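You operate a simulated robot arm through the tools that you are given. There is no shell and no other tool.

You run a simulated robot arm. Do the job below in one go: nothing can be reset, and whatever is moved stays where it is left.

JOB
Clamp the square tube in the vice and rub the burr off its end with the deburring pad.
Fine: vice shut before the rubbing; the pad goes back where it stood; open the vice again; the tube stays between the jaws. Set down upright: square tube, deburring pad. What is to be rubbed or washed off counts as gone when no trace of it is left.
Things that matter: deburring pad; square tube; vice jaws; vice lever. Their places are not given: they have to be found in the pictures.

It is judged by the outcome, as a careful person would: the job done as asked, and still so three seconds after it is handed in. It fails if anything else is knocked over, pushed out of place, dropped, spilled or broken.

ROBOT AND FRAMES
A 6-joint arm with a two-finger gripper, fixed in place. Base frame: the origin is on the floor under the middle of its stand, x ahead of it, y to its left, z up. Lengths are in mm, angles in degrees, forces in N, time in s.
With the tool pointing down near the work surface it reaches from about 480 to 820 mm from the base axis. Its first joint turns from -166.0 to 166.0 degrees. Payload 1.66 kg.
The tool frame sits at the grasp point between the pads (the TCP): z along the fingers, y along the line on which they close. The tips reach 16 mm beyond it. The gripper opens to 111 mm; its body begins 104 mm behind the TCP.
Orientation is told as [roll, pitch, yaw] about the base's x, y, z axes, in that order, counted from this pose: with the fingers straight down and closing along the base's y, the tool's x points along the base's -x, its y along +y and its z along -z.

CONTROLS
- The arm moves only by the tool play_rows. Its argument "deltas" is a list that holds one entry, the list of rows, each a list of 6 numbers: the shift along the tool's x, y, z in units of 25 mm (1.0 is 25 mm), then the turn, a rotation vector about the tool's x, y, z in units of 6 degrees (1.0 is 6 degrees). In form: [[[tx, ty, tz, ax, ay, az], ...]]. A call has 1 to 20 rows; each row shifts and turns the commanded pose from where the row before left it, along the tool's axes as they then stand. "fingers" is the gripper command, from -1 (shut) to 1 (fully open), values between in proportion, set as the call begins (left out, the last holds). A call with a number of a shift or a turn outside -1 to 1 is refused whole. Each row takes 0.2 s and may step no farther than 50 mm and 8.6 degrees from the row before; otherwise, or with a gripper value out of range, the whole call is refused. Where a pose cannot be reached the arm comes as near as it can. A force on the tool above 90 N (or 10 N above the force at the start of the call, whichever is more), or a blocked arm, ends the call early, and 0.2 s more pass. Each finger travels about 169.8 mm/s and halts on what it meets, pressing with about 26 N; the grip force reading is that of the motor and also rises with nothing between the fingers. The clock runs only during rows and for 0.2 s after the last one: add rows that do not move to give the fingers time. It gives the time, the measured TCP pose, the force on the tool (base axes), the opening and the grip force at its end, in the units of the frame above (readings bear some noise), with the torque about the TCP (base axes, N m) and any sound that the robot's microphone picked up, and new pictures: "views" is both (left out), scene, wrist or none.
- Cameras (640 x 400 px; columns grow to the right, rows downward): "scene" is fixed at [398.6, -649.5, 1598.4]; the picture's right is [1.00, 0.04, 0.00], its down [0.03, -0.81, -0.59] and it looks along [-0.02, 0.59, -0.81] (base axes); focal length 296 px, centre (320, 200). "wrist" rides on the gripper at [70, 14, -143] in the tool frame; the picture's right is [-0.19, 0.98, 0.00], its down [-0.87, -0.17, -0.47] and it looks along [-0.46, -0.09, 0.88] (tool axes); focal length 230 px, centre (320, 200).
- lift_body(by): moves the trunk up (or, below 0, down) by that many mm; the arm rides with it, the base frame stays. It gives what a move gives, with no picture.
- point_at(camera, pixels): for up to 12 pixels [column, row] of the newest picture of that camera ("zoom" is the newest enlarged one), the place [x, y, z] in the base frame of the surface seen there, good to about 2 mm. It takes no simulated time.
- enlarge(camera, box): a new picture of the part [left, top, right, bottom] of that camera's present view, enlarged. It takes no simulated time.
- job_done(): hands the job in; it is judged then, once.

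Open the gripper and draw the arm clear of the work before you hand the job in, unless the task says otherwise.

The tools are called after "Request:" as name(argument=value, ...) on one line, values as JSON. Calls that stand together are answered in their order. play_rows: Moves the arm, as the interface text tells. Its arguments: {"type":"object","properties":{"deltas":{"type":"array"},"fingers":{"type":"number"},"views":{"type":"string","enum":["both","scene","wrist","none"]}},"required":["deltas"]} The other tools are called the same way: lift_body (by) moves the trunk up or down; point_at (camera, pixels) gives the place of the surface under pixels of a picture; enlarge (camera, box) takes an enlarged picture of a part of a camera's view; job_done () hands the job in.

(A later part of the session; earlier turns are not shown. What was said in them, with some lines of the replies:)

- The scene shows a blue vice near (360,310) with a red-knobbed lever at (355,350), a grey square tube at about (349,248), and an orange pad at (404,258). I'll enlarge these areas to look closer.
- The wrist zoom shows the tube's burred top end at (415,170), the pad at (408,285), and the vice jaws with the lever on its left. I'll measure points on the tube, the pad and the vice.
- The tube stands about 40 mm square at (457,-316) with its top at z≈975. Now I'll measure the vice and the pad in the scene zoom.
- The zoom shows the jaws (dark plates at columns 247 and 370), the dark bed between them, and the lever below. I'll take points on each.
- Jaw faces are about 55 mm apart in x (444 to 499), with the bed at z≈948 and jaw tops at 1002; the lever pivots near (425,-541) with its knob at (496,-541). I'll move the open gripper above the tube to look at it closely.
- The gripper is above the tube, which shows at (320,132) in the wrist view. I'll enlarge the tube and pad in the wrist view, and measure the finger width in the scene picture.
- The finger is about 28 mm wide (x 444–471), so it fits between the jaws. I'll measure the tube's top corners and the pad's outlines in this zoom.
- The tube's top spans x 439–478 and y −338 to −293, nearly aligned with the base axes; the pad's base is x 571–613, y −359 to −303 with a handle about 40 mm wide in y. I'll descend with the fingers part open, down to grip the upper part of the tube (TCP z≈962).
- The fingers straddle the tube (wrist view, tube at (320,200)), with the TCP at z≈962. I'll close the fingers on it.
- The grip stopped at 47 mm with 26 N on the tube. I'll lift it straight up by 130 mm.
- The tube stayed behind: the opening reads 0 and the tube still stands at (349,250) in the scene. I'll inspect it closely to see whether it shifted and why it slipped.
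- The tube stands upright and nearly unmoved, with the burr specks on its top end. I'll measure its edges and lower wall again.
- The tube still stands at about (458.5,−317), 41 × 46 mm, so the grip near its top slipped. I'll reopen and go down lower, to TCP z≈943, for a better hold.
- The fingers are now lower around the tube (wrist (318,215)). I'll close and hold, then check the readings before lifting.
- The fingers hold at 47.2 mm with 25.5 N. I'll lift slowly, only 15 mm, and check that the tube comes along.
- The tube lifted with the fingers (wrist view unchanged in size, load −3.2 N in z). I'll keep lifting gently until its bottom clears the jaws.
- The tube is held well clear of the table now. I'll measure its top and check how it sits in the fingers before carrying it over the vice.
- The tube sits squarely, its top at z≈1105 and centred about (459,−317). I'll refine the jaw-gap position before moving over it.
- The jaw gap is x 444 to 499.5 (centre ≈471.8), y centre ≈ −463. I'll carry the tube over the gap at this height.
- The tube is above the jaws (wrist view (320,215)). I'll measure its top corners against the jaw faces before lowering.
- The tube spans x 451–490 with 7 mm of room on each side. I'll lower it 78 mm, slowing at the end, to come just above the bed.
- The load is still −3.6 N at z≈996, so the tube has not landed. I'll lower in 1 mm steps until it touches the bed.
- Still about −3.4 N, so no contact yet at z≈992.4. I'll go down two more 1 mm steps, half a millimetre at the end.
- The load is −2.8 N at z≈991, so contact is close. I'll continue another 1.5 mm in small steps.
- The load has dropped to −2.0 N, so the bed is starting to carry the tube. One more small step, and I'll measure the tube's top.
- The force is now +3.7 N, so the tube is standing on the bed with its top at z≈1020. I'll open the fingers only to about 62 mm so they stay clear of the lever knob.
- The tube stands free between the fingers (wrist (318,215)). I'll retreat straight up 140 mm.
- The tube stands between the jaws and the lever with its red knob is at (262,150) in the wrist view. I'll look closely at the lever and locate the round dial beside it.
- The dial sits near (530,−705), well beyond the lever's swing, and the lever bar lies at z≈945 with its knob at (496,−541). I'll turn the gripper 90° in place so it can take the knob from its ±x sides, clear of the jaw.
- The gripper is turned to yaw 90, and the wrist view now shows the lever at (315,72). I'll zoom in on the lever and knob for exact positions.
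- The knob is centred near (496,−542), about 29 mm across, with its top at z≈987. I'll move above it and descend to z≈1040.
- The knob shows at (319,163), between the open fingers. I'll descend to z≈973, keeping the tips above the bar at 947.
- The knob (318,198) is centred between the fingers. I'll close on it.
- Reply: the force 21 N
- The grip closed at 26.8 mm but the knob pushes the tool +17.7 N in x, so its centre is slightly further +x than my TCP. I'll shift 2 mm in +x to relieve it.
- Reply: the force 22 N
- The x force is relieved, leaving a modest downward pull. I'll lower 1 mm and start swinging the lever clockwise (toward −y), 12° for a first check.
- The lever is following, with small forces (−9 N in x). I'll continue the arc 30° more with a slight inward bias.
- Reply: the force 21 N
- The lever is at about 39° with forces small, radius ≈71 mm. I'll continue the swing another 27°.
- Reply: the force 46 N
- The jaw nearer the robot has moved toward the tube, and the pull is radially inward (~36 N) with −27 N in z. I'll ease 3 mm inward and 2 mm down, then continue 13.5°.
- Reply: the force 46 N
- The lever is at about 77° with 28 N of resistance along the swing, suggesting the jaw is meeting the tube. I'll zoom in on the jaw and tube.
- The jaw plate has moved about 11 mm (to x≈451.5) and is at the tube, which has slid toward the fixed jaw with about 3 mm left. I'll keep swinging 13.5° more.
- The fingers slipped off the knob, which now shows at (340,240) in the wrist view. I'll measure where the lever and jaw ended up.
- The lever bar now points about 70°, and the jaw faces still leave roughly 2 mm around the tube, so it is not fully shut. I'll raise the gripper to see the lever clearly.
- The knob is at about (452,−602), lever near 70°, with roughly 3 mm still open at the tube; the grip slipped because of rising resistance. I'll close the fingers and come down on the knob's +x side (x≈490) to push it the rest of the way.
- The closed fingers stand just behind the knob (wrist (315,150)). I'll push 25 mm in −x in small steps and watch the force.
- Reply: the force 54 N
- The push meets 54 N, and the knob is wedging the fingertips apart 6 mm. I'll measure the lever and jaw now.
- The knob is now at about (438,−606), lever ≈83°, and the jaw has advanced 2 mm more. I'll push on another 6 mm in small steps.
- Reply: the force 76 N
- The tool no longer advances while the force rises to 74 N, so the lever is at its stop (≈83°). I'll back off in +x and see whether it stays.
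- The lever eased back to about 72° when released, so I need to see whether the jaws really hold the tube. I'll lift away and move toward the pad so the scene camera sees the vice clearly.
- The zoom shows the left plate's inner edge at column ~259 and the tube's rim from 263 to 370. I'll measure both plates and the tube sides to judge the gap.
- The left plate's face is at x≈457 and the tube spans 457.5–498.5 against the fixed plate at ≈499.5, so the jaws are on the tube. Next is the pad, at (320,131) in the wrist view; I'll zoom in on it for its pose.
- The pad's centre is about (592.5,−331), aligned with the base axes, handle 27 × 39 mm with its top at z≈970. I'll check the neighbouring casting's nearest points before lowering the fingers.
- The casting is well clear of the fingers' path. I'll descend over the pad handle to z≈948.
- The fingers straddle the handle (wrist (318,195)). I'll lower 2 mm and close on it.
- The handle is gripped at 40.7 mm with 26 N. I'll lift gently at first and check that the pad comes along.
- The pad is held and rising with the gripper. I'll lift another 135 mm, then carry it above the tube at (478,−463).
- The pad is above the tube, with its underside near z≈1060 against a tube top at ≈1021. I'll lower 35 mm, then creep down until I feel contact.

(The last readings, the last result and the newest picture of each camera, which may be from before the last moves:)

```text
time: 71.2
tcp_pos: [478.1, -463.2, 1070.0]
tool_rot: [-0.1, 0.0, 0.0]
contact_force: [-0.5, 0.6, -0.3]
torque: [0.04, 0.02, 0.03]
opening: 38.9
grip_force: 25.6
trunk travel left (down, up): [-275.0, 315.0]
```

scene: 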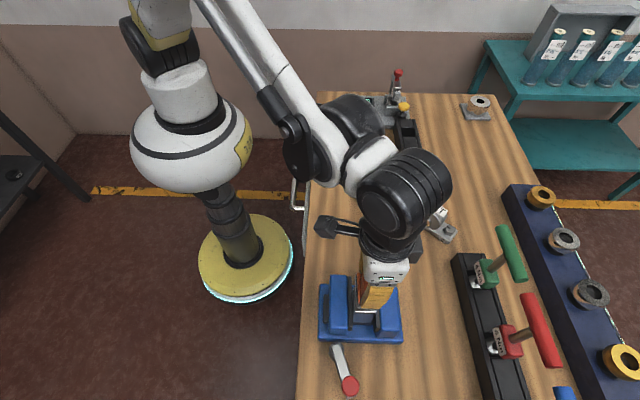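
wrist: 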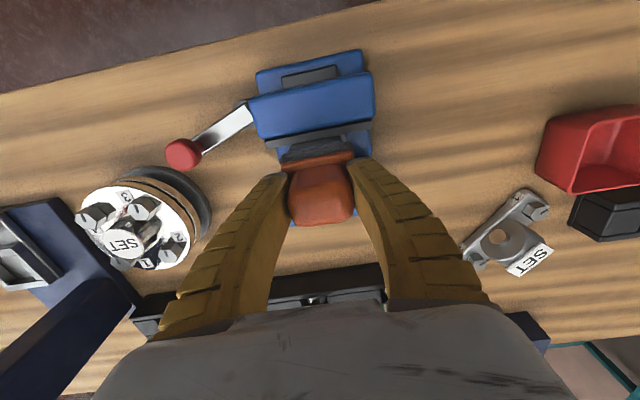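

No contact yet at z≈1070 (force about 0). I'll keep creeping down in 0.75 mm steps.

Request:
play_rows(deltas=[[[0, 0, 0.03, 0, 0, 0], [0, 0, 0.03, 0, 0, 0], [0, 0, 0, 0, 0, 0]]], views="none")

Request:
play_rows(deltas=[[[0, 0, 0.03, 0, 0, 0], [0, 0, 0.03, 0, 0, 0], [0, 0, 0, 0, 0, 0]]], views="none")

```text
time: 72.0
tcp_pos: [478.9, -462.4, 1068.6]
tool_rot: [0.1, 0.0, 0.0]
contact_force: [2.6, -3.3, 11.1]
torque: [-0.03, -0.13, 0.0]
opening: 40.7
grip_force: 25.8
trunk travel left (down, up): [-275.0, 315.0]
```

```text
time: 72.8
tcp_pos: [476.7, -462.4, 1067.3]
tool_rot: [0.0, 0.0, 0.0]
contact_force: [3.6, -3.5, 15.1]
torque: [-0.05, -0.13, -0.03]
opening: 42.9
grip_force: 26.1
trunk travel left (down, up): [-275.0, 315.0]
```

The pad is pressing on the tube end with about 15 N. I'll rub with short strokes along x then along y, staying over the tube.

Request:
play_rows(deltas=[[[0.3, 0, 0, 0, 0, 0], [-0.3, 0, 0, 0, 0, 0], [-0.3, 0, 0, 0, 0, 0], [0.3, 0, 0, 0, 0, 0], [0.3, 0, 0, 0, 0, 0], [-0.3, 0, 0, 0, 0, 0], [-0.3, 0, 0, 0, 0, 0], [0.3, 0, 0, 0, 0, 0], [0, 0.3, 0, 0, 0, 0], [0, -0.3, 0, 0, 0, 0], [0, -0.3, 0, 0, 0, 0], [0, 0.3, 0, 0, 0, 0], [0, 0.3, 0, 0, 0, 0], [0, -0.3, 0, 0, 0, 0], [0, -0.3, 0, 0, 0, 0], [0, 0.3, 0, 0, 0, 0], [0, 0, 0, 0, 0, 0]]], views="both")

```text
time: 76.4
tcp_pos: [476.5, -462.3, 1066.9]
tool_rot: [-0.2, 0.0, 0.0]
contact_force: [-0.3, -5.4, 17.8]
torque: [-0.1, 0.03, 0.0]
opening: 43.7
grip_force: 26.1
trunk travel left (down, up): [-275.0, 315.0]
```

scene: 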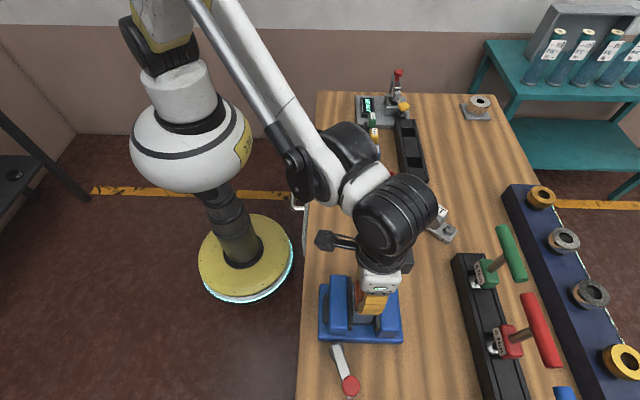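
wrist: 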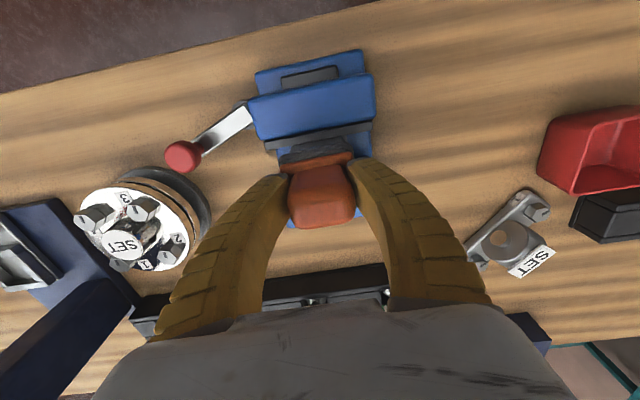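

The tube and lever have stayed put and the pressure holds at about 18 N. I'll do a second set of longer strokes so the edges get rubbed too.

Request:
play_rows(deltas=[[[0.45, 0, 0, 0, 0, 0], [-0.45, 0, 0, 0, 0, 0], [-0.45, 0, 0, 0, 0, 0], [0.45, 0, 0, 0, 0, 0], [0.45, 0, 0, 0, 0, 0], [-0.45, 0, 0, 0, 0, 0], [-0.45, 0, 0, 0, 0, 0], [0.45, 0, 0, 0, 0, 0], [0, 0.45, 0, 0, 0, 0], [0, -0.45, 0, 0, 0, 0], [0, -0.45, 0, 0, 0, 0], [0, 0.45, 0, 0, 0, 0], [0, 0.45, 0, 0, 0, 0], [0, -0.45, 0, 0, 0, 0], [0, -0.45, 0, 0, 0, 0], [0, 0.45, 0, 0, 0, 0], [0, 0, 0, 0, 0, 0]]], views="wrist")

```text
time: 80.0
tcp_pos: [476.6, -461.3, 1068.0]
tool_rot: [-0.1, 0.0, 0.0]
contact_force: [0.4, -4.3, 16.0]
torque: [-0.1, -0.01, -0.01]
opening: 43.3
grip_force: 25.9
trunk travel left (down, up): [-275.0, 315.0]
```

wrist: 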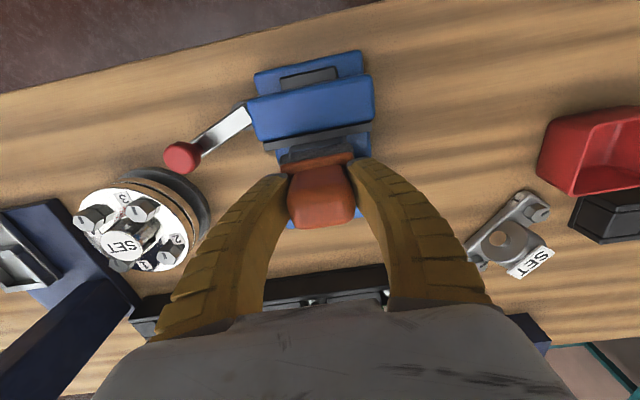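

I'll lift the pad off the tube and move it halfway back toward its spot, to look at the tube's end.

Request:
play_rows(deltas=[[[0, 0, -0.1, 0, 0, 0], [0, 0, -0.2, 0, 0, 0], [0, 0, -0.4, 0, 0, 0], [0, 0, -0.4, 0, 0, 0], [0, 0, -0.4, 0, 0, 0], [0, 0, -0.2, 0, 0, 0], [-0.3, 0.35, 0, 0, 0, 0], [-0.4, 0.46, 0, 0, 0, 0], [-0.4, 0.46, 0, 0, 0, 0], [-0.4, 0.46, 0, 0, 0, 0], [-0.4, 0.46, 0, 0, 0, 0], [-0.4, 0.46, 0, 0, 0, 0], [-0.3, 0.35, 0, 0, 0, 0], [0, 0, 0, 0, 0, 0]]], views="both")

Request:
enlarge(camera="scene", box=[330, 275, 400, 335])

Request:
enlarge(camera="wrist", box=[150, 40, 310, 180])

```text
time: 83.0
tcp_pos: [543.7, -386.7, 1111.0]
tool_rot: [0.0, 0.0, 0.0]
contact_force: [0.7, 0.2, -0.5]
torque: [0.03, 0.01, 0.0]
opening: 38.9
grip_force: 26.4
trunk travel left (down, up): [-275.0, 315.0]
```

scene: 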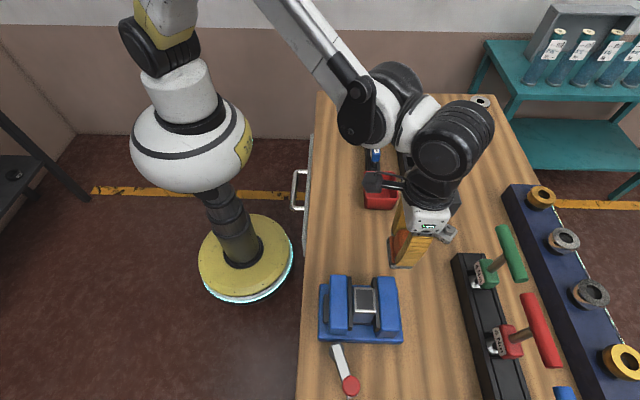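
wrist: 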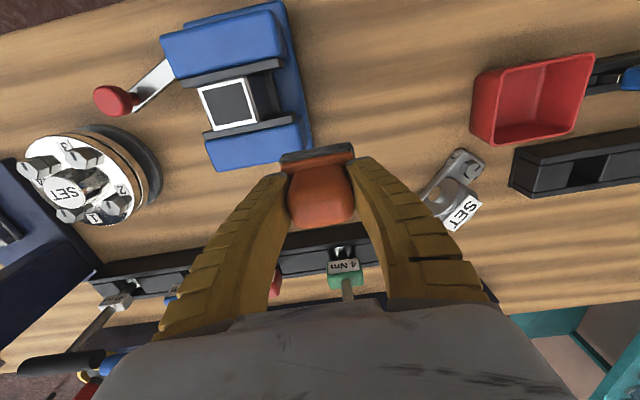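

```text
6.67 times, centred on (365, 305) of scene
```

zoom: 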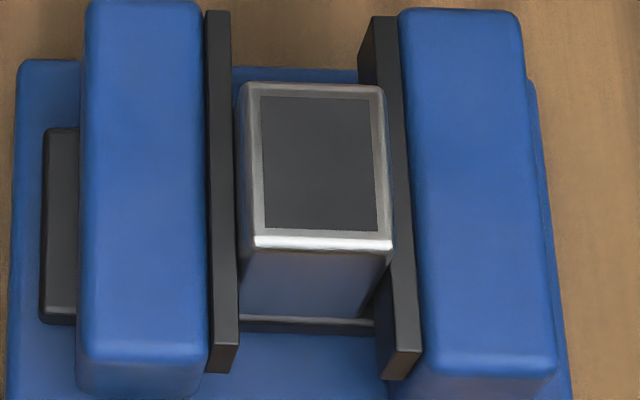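

```text
2.86 times, centred on (230, 110) of wrist
```

zoom: 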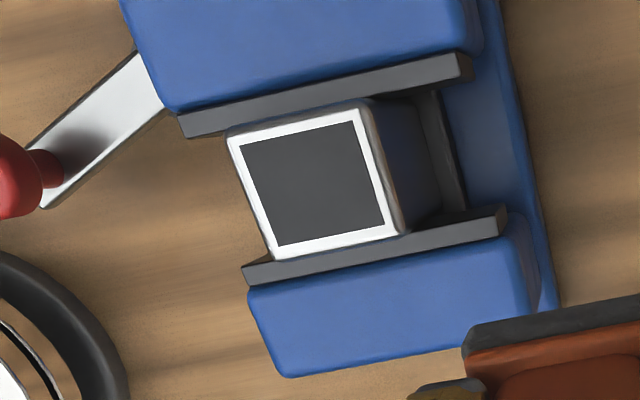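

The tube's end is clean now, with no specks left in either zoom. The pad sits in the fingers as before, so I'll return it above its spot (49 mm in x, 56.5 mm in y) and lower most of the way.

Request:
play_rows(deltas=[[[-0.26, 0.3, 0, 0, 0, 0], [-0.36, 0.42, 0, 0, 0, 0], [-0.36, 0.42, 0, 0, 0, 0], [-0.36, 0.42, 0, 0, 0, 0], [-0.36, 0.42, 0, 0, 0, 0], [-0.26, 0.28, 0, 0, 0, 0], [0, 0, 0.4, 0, 0, 0], [0, 0, 0.6, 0, 0, 0], [0, 0, 0.6, 0, 0, 0], [0, 0, 0.6, 0, 0, 0], [0, 0, 0.6, 0, 0, 0], [0, 0, 0.6, 0, 0, 0], [0, 0, 0.6, 0, 0, 0], [0, 0, 0.6, 0, 0, 0], [0, 0, 0.6, 0, 0, 0], [0, 0, 0.6, 0, 0, 0], [0, 0, 0.2, 0, 0, 0], [0, 0, 0.1, 0, 0, 0], [0, 0, 0, 0, 0, 0]]], views="both")

```text
time: 87.0
tcp_pos: [591.2, -330.3, 957.8]
tool_rot: [0.0, 0.0, 0.0]
contact_force: [0.1, 1.0, -0.3]
torque: [0.01, -0.01, -0.03]
opening: 39.1
grip_force: 25.9
trunk travel left (down, up): [-275.0, 315.0]
```

scene: 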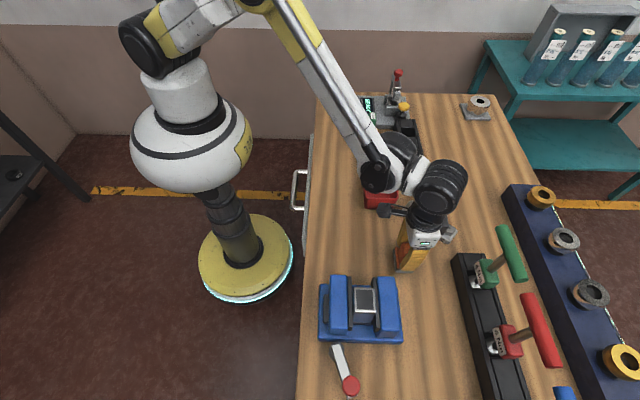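
wrist: 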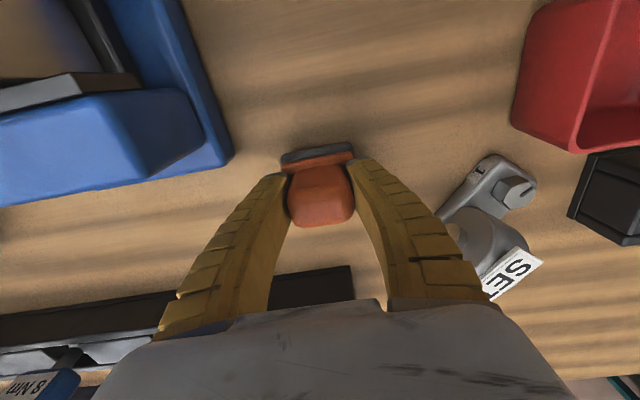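

The pad is about 9 mm above the table, at (591.2,−330.3). I'll creep down and watch for contact.

Request:
play_rows(deltas=[[[0, 0, 0.1, 0, 0, 0], [0, 0, 0.08, 0, 0, 0], [0, 0, 0.06, 0, 0, 0], [0, 0, 0, 0, 0, 0]]], views="none")

Request:
play_rows(deltas=[[[0, 0, 0.04, 0, 0, 0], [0, 0, 0.03, 0, 0, 0], [0, 0, 0, 0, 0, 0]]], views="none")

```text
time: 88.0
tcp_pos: [591.2, -330.1, 950.6]
tool_rot: [-0.1, -0.1, 0.1]
contact_force: [0.9, -0.4, -1.4]
torque: [0.02, 0.0, 0.02]
opening: 39.0
grip_force: 25.8
trunk travel left (down, up): [-275.0, 315.0]
```

```text
time: 88.8
tcp_pos: [592.7, -329.6, 948.6]
tool_rot: [0.0, 0.0, 0.0]
contact_force: [-0.7, -0.1, -1.0]
torque: [0.0, 0.01, 0.02]
opening: 39.0
grip_force: 25.8
trunk travel left (down, up): [-275.0, 315.0]
```

No contact yet at z≈948.6. I'll go down in 0.5 to 0.75 mm steps.

Request:
play_rows(deltas=[[[0, 0, 0.03, 0, 0, 0], [0, 0, 0.02, 0, 0, 0], [0, 0, 0, 0, 0, 0]]], views="none")

```text
time: 89.6
tcp_pos: [591.0, -331.1, 948.7]
tool_rot: [0.1, 0.0, 0.0]
contact_force: [1.6, -1.6, 7.1]
torque: [-0.04, -0.05, 0.0]
opening: 40.4
grip_force: 25.5
trunk travel left (down, up): [-275.0, 315.0]
```

The pad has landed (7 N upward). I'll open the fingers.

Request:
play_rows(deltas=[[[0, 0, 0, 0, 0, 0], [0, 0, 0, 0, 0, 0], [0, 0, 0, 0, 0, 0]]], fingers=0.3, views="none")

Request:
play_rows(deltas=[[[0, 0, -0.2, 0, 0, 0], [0, 0, -0.5, 0, 0, 0], [0, 0, -0.8, 0, 0, 0], [0, 0, -0.9, 0, 0, 0], [0, 0, -0.9, 0, 0, 0], [0, 0, -0.9, 0, 0, 0], [0, 0, -0.9, 0, 0, 0], [0, 0, -0.9, 0, 0, 0], [0, 0, -0.9, 0, 0, 0], [0, 0, 0, 0, 0, 0]]], views="both")

Request:
enlarge(camera="scene", box=[370, 230, 440, 290])

Request:
point_at(camera="zoom", pixels=[[252, 132], [275, 268], [382, 262], [300, 115], [365, 110], [380, 180], [320, 190], [345, 150]])

```text
time: 90.4
tcp_pos: [592.7, -330.4, 948.6]
tool_rot: [0.1, 0.0, 0.0]
contact_force: [0.4, -0.1, 0.6]
torque: [0.0, 0.03, 0.01]
opening: 73.8
grip_force: 1.7
trunk travel left (down, up): [-275.0, 315.0]
```

```text
time: 92.6
tcp_pos: [591.4, -331.4, 1119.6]
tool_rot: [0.0, 0.0, 0.0]
contact_force: [0.7, 1.0, -0.2]
torque: [0.02, 0.0, 0.02]
opening: 73.9
grip_force: 1.1
trunk travel left (down, up): [-275.0, 315.0]
```

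scene: 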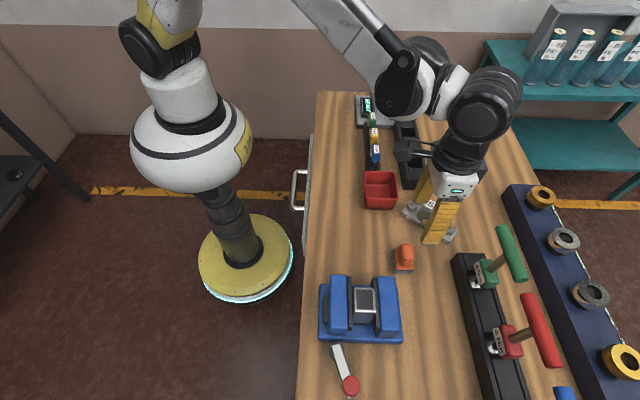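
wrist: 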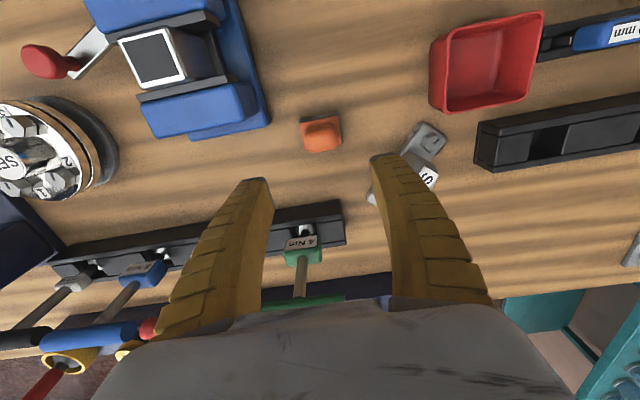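

```text
6.67 times, centred on (405, 260) of scene
```

zoom: 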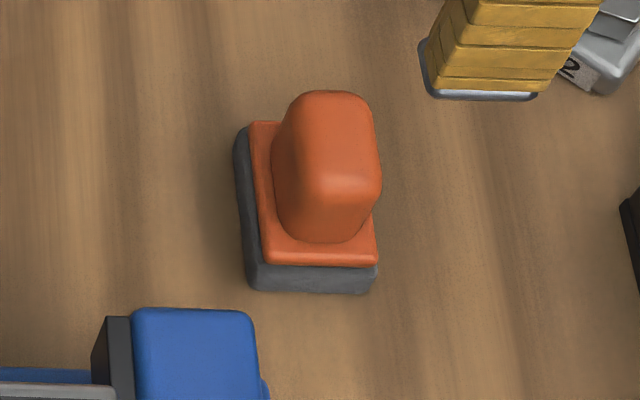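

```text
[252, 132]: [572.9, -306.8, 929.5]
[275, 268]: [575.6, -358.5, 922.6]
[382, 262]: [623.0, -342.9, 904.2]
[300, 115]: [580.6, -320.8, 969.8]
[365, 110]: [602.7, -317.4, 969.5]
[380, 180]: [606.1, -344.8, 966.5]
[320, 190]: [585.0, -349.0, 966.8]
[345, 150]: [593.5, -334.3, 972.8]
```

The pad stands upright back on its spot, within about 2 mm. Next I'll open the vice; I'll measure the lever's knob and bar again.

Request:
enlarge(camera="scene", box=[315, 325, 385, 399])

Request:
point_at(camera="scene", pixels=[[351, 385], [343, 385], [359, 385], [351, 377], [351, 394], [339, 350], [343, 362], [337, 346]])

```text
5.41 times, centred on (350, 362) of scene
```

zoom: 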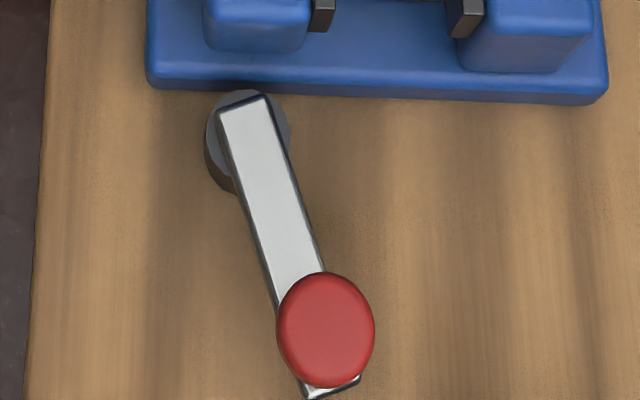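

```text
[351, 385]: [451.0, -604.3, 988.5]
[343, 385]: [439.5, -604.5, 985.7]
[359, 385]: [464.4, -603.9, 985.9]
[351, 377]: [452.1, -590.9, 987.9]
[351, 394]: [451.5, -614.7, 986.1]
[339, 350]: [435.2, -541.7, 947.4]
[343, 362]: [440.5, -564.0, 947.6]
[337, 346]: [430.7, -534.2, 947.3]
```

Request:
point_at(camera="zoom", pixels=[[222, 115], [265, 100], [245, 280], [300, 200], [278, 300], [325, 330], [280, 330], [372, 330], [325, 277], [325, 382], [285, 120], [210, 140]])

```text
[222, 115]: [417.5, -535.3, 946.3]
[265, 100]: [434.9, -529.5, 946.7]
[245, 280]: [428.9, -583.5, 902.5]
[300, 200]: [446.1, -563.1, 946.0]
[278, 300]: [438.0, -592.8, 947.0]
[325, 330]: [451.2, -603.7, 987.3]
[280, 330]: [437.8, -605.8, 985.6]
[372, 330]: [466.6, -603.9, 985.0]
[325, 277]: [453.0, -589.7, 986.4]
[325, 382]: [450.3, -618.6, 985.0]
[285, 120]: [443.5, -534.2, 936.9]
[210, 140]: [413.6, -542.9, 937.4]
```

The lever's bar lies at ≈71.5°, with pivot ≈(429,−541), radius ≈67, and knob at (451,−604). I'll move above the knob and turn the gripper to yaw ≈18.7° so the fingers lie along the bar.

Request:
play_rows(deltas=[[[0.43, -0.84, 0, 0, 0, 0], [0.43, -0.84, 0, 0, 0, 0], [0.43, -0.84, 0, 0, 0, 0], [0.43, -0.84, 0, 0, 0, 0], [0.43, -0.84, 0, 0, 0, 0], [0.43, -0.84, 0, 0, 0, 0], [0.43, -0.84, 0, 0, 0, 0], [0.43, -0.84, 0, 0, 0, 0], [0.43, -0.84, 0, 0, 0, 0], [0.43, -0.84, 0, 0, 0, 0], [0.43, -0.84, 0, 0, 0, 0], [0.43, -0.84, 0, 0, 0, 0], [0.45, -0.84, 0, 0, 0, 0], [0, 0, 0, 0, 0, -0.78], [0, 0, 0, 0, 0, -0.78], [0, 0, 0, 0, 0, -0.78], [0, 0, 0, 0, 0, -0.78], [0, 0, 0, 0, 0, 0]]], fingers=0.1, views="both")

```text
time: 96.4
tcp_pos: [450.7, -603.9, 1119.5]
tool_rot: [0.0, 0.0, 18.7]
contact_force: [-0.6, -0.2, 0.8]
torque: [0.0, 0.01, 0.02]
opening: 63.3
grip_force: 1.8
trunk travel left (down, up): [-275.0, 315.0]
```

scene: 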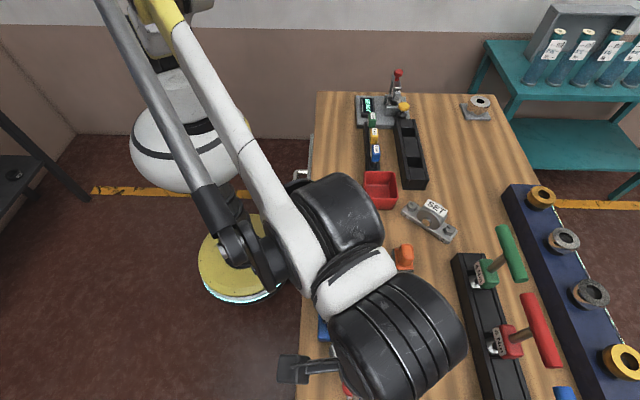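
wrist: 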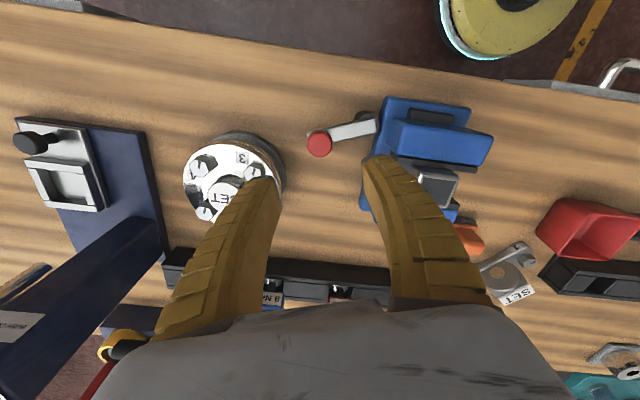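

The knob shows at (319,143), with the bar running along the finger line toward the vice. I'll descend to z≈976 around it.

Request:
play_rows(deltas=[[[0, 0, 0.6, 0, 0, 0], [0, 0, 0.7, 0, 0, 0], [0, 0, 0.7, 0, 0, 0], [0, 0, 0.7, 0, 0, 0], [0, 0, 0.7, 0, 0, 0], [0, 0, 0.7, 0, 0, 0], [0, 0, 0.7, 0, 0, 0], [0, 0, 0.6, 0, 0, 0], [0, 0, 0.34, 0, 0, 0], [0, 0, 0, 0, 0, 0]]], views="both")

```text
time: 98.6
tcp_pos: [449.7, -603.8, 976.6]
tool_rot: [0.0, 0.0, 18.7]
contact_force: [0.5, 0.4, -0.3]
torque: [0.01, 0.0, 0.02]
opening: 62.9
grip_force: 1.8
trunk travel left (down, up): [-275.0, 315.0]
```

scene: 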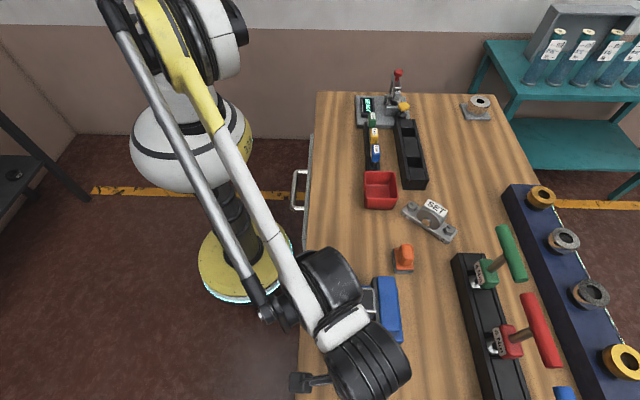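
wrist: 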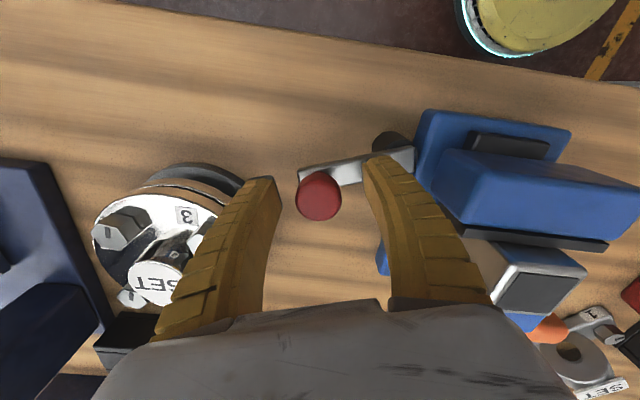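

The knob (319,195) is centred between the fingers. I'll close on it.

Request:
play_rows(deltas=[[[0, 0, 0, 0, 0, 0], [0, 0, 0, 0, 0, 0], [0, 0, 0, 0, 0, 0], [0, 0, 0, 0, 0, 0]]], fingers=-1, views="wrist")

```text
time: 99.6
tcp_pos: [450.6, -604.5, 976.1]
tool_rot: [0.0, 0.0, 18.8]
contact_force: [7.6, -17.3, 5.1]
torque: [-0.13, -0.01, -0.11]
opening: 28.3
grip_force: 34.5
trunk travel left (down, up): [-275.0, 315.0]
```

wrist: 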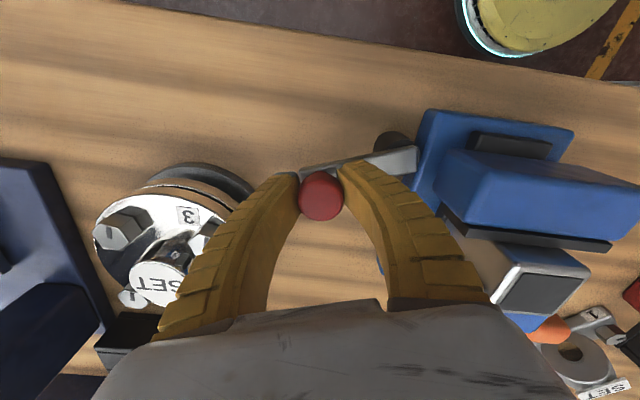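

The knob is gripped (28.3 mm) with an outward force of ~19 N; I'll ease 1.7 mm outward and swing the lever back, 27° first.

Request:
play_rows(deltas=[[[0, -0.07, 0, 0, 0, 0], [-0.21, 0.0083, 0, 0, 0, -0.75], [-0.21, 0.0083, 0, 0, 0, -0.75], [-0.21, 0.0083, 0, 0, 0, -0.75], [-0.21, 0.0083, 0, 0, 0, -0.75], [-0.21, 0.0083, 0, 0, 0, -0.75], [-0.21, 0.0083, 0, 0, 0, -0.75], [0, 0, 0, 0, 0, 0]]], views="both")

```text
time: 101.4
tcp_pos: [476.8, -588.7, 977.3]
tool_rot: [0.0, 0.0, 45.7]
contact_force: [-7.5, 2.9, -11.1]
torque: [0.35, -0.27, 0.15]
opening: 24.7
grip_force: 33.7
trunk travel left (down, up): [-275.0, 315.0]
```

scene: 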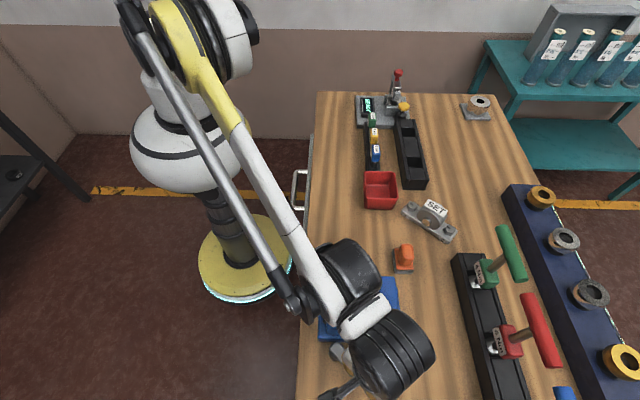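
wrist: 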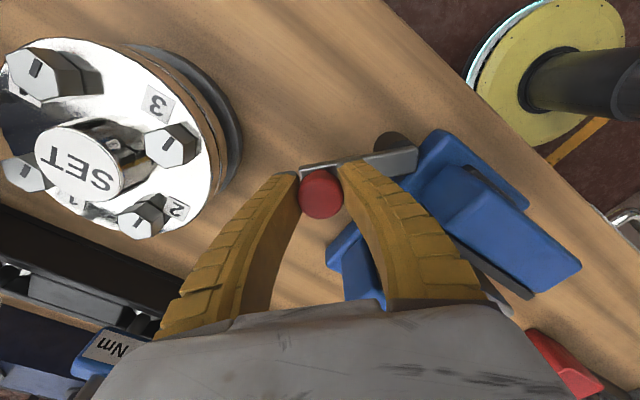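

The lever is following (≈44°), forces small. I'll continue another 27°.

Request:
play_rows(deltas=[[[-0.21, 0.0083, 0, 0, 0, -0.75], [-0.21, 0.0083, 0, 0, 0, -0.75], [-0.21, 0.0083, 0, 0, 0, -0.75], [-0.21, 0.0083, 0, 0, 0, -0.75], [-0.21, 0.0083, 0, 0, 0, -0.75], [-0.21, 0.0083, 0, 0, 0, -0.75], [0, 0, 0, 0, 0, 0]]], views="wrist")

```text
time: 103.0
tcp_pos: [493.4, -563.2, 975.2]
tool_rot: [0.0, 0.0, 72.7]
contact_force: [9.5, -3.7, 4.1]
torque: [-0.39, 0.01, 0.06]
opening: 25.5
grip_force: 33.5
trunk travel left (down, up): [-275.0, 315.0]
```

wrist: 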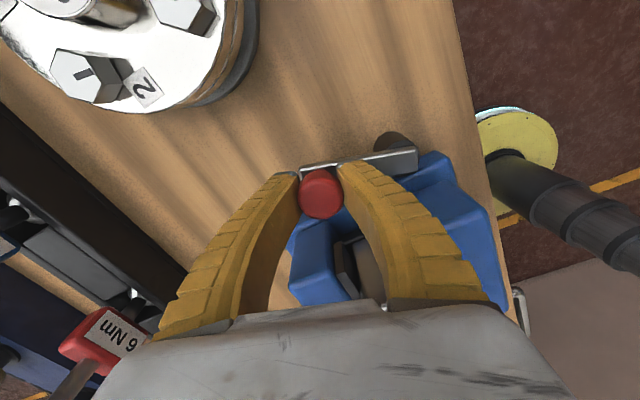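

The lever is at about 17°. I'll complete the last 17° back to its starting direction.

Request:
play_rows(deltas=[[[-0.202, 0.0076, 0, 0, 0, -0.72], [-0.202, 0.0076, 0, 0, 0, -0.72], [-0.202, 0.0076, 0, 0, 0, -0.72], [-0.202, 0.0076, 0, 0, 0, -0.72], [0, 0, 0, 0, 0, 0]]], views="both")

```text
time: 104.2
tcp_pos: [498.7, -542.8, 976.6]
tool_rot: [0.1, 0.0, 90.0]
contact_force: [13.2, -0.9, -6.7]
torque: [0.15, -0.13, 0.05]
opening: 25.8
grip_force: 34.2
trunk travel left (down, up): [-275.0, 315.0]
```

scene: 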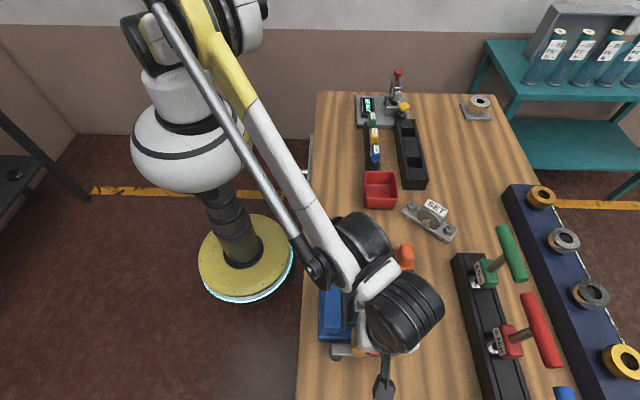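
wrist: 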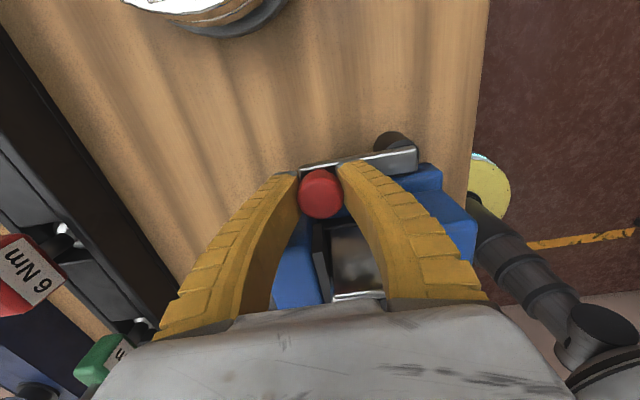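

The lever is back along +x, with knob at ≈(498,−543). I'll nudge 2 mm further in +y to be sure it's fully open, checking the force.

Request:
play_rows(deltas=[[[-0.04, 0, 0, 0, 0, 0], [-0.04, 0, 0, 0, 0, 0], [0, 0, 0, 0, 0, 0]]], views="none")

```text
time: 105.0
tcp_pos: [498.0, -541.4, 975.0]
tool_rot: [0.2, -0.1, 90.0]
contact_force: [15.3, -7.6, -2.8]
torque: [-0.18, -0.06, -0.08]
opening: 25.2
grip_force: 34.1
trunk travel left (down, up): [-275.0, 315.0]
```

A −7.6 N reaction suggests the lever is at its open stop. I'll open the fingers and rise straight up.

Request:
play_rows(deltas=[[[0, 0, 0, 0, 0, 0], [0, 0, 0, 0, 0, 0], [0, 0, 0, 0, 0, 0]]], fingers=0.1, views="none")

Request:
play_rows(deltas=[[[0, 0, -0.3, 0, 0, 0], [0, 0, -0.6, 0, 0, 0], [0, 0, -0.9, 0, 0, 0], [0, 0, -0.9, 0, 0, 0], [0, 0, -0.9, 0, 0, 0], [0, 0, -0.9, 0, 0, 0], [0, 0, -0.9, 0, 0, 0], [0, 0, -0.9, 0, 0, 0], [0, 0, -0.9, 0, 0, 0], [0, 0, 0, 0, 0, 0]]], views="both")

```text
time: 105.8
tcp_pos: [497.4, -539.5, 975.9]
tool_rot: [0.0, 0.0, 89.9]
contact_force: [0.3, -0.3, 1.0]
torque: [0.01, 0.01, 0.0]
opening: 63.1
grip_force: 1.6
trunk travel left (down, up): [-275.0, 315.0]
```

```text
time: 108.0
tcp_pos: [496.5, -542.3, 1157.7]
tool_rot: [-0.1, 0.0, 90.0]
contact_force: [0.9, -0.9, 0.0]
torque: [-0.01, 0.02, 0.0]
opening: 62.9
grip_force: 1.3
trunk travel left (down, up): [-275.0, 315.0]
```

scene: 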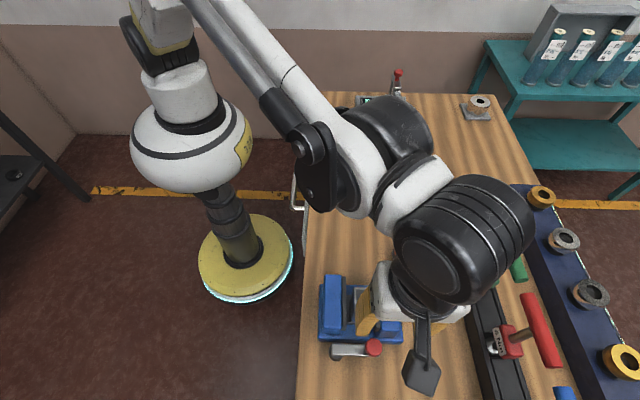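
wrist: 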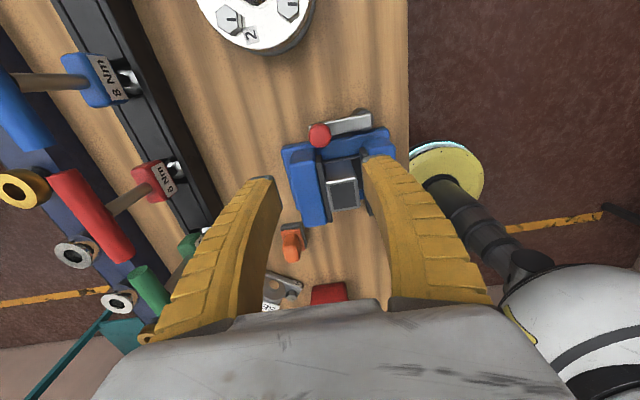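

The fingers are clear of the lever. I'll draw the arm up and back away from the bench so I can inspect the final state.

Request:
play_rows(deltas=[[[0, 0, -0.8, 0, 0, 0], [0, 0, -0.8, 0, 0, 0], [-0.475, 0.65, -0.35, 0, 0, 0], [-0.475, 0.65, -0.35, 0, 0, 0], [-0.475, 0.65, -0.35, 0, 0, 0], [-0.475, 0.65, -0.35, 0, 0, 0], [-0.475, 0.65, -0.35, 0, 0, 0], [-0.475, 0.65, -0.35, 0, 0, 0], [-0.475, 0.65, -0.35, 0, 0, 0], [-0.475, 0.65, -0.35, 0, 0, 0], [-0.475, 0.65, -0.35, 0, 0, 0], [-0.475, 0.65, -0.35, 0, 0, 0], [-0.475, 0.65, 0, 0, 0, 0], [-0.475, 0.65, 0, 0, 0, 0], [0, 0, 0, 0, 0, 0]]], fingers=1, views="both")

Request:
enlarge(camera="scene", box=[310, 265, 415, 365])

Request:
enlarge(camera="scene", box=[370, 230, 440, 290])

```text
time: 111.2
tcp_pos: [303.1, -397.5, 1284.0]
tool_rot: [0.0, 0.0, 90.0]
contact_force: [-0.4, -0.7, 0.2]
torque: [-0.03, 0.01, -0.01]
opening: 110.9
grip_force: 0.0
trunk travel left (down, up): [-275.0, 315.0]
```

scene: 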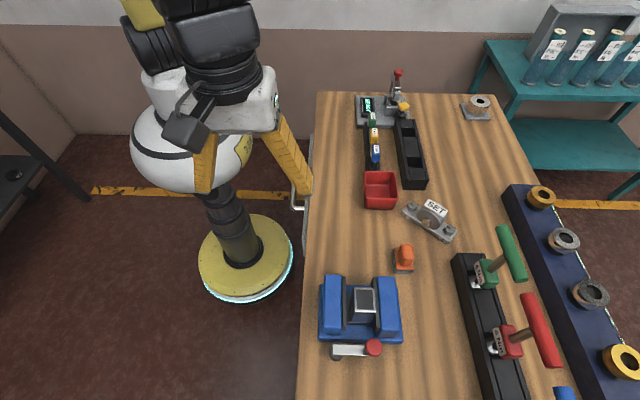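
wrist: 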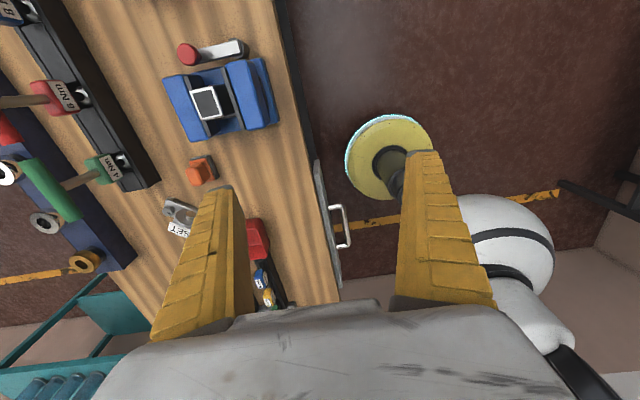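

```text
4.00 times, centred on (362, 315) of scene
```

zoom: 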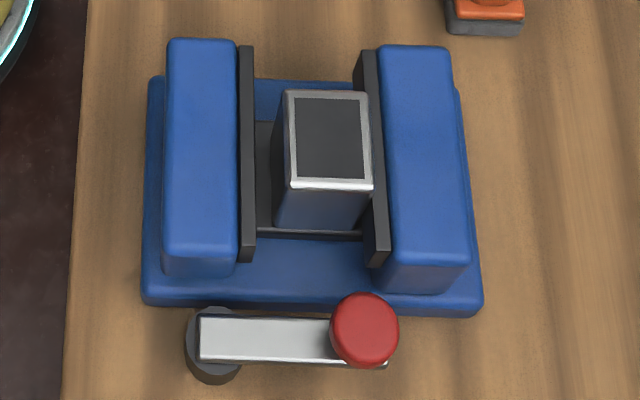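

```text
6.67 times, centred on (405, 260) of scene
```

zoom: 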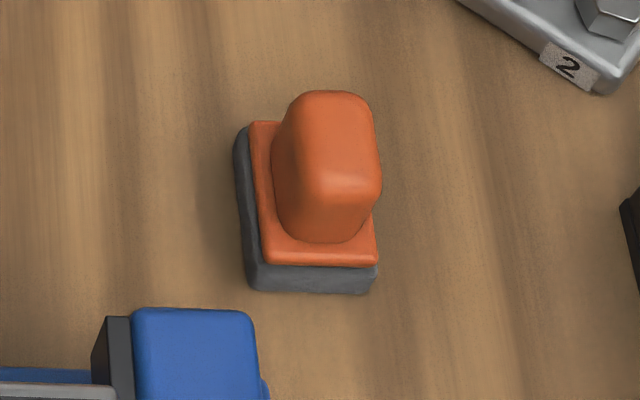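

The jaws and lever are back in their open positions, the tube stands upright between the jaws, and the pad is on its spot. One last close look at the tube's end for any remaining specks.

Request:
enlarge(camera="scene", box=[345, 280, 385, 330])

Request:
enlarge(camera="wrist", box=[160, 30, 290, 190])

```text
8.00 times, centred on (365, 305) of scene
```

zoom: 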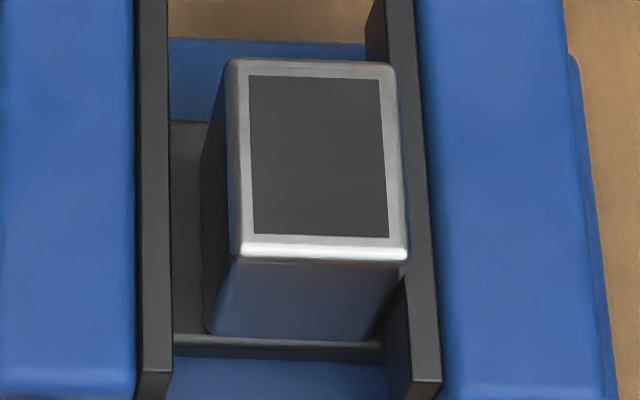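

```text
2.50 times, centred on (225, 110) of wrist
```

zoom: 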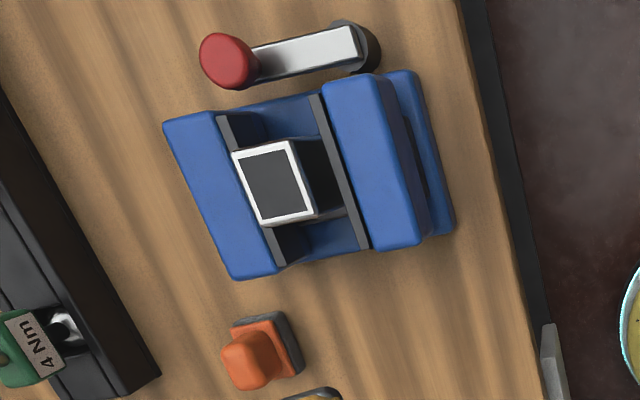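

The tube's end is clean in both zooms. The tube stands upright in the open vice, the pad is back upright on its spot, and the arm is clear with the gripper open. I'm handing in the job.

Request:
job_done()

```text
The job is handed in.
```

I clamped the square tube in the vice, rubbed the burr off its end, and put the pad back. The vice is open again. The close-up pictures show no specks left on the tube's end. The tube stands upright between the jaws, and the arm is clear with the gripper open.

- **First grip:** my first hold on the tube, near its top, slipped off. The tube stayed standing where it was, and a lower grip held.
- **Vice shut:** the lever met a firm stop at about 83° and eased back to about 72° when I let go. By my measurements the jaws were on the tube to within about 1–2 mm, and the tube stayed put while I rubbed. I had no direct reading that the vice counted as fully shut.
- **Pad position:** it is upright and within about 2 mm of where it stood, but turned a few degrees (about 2–5°) because the fingers squared it up. I left it that way.
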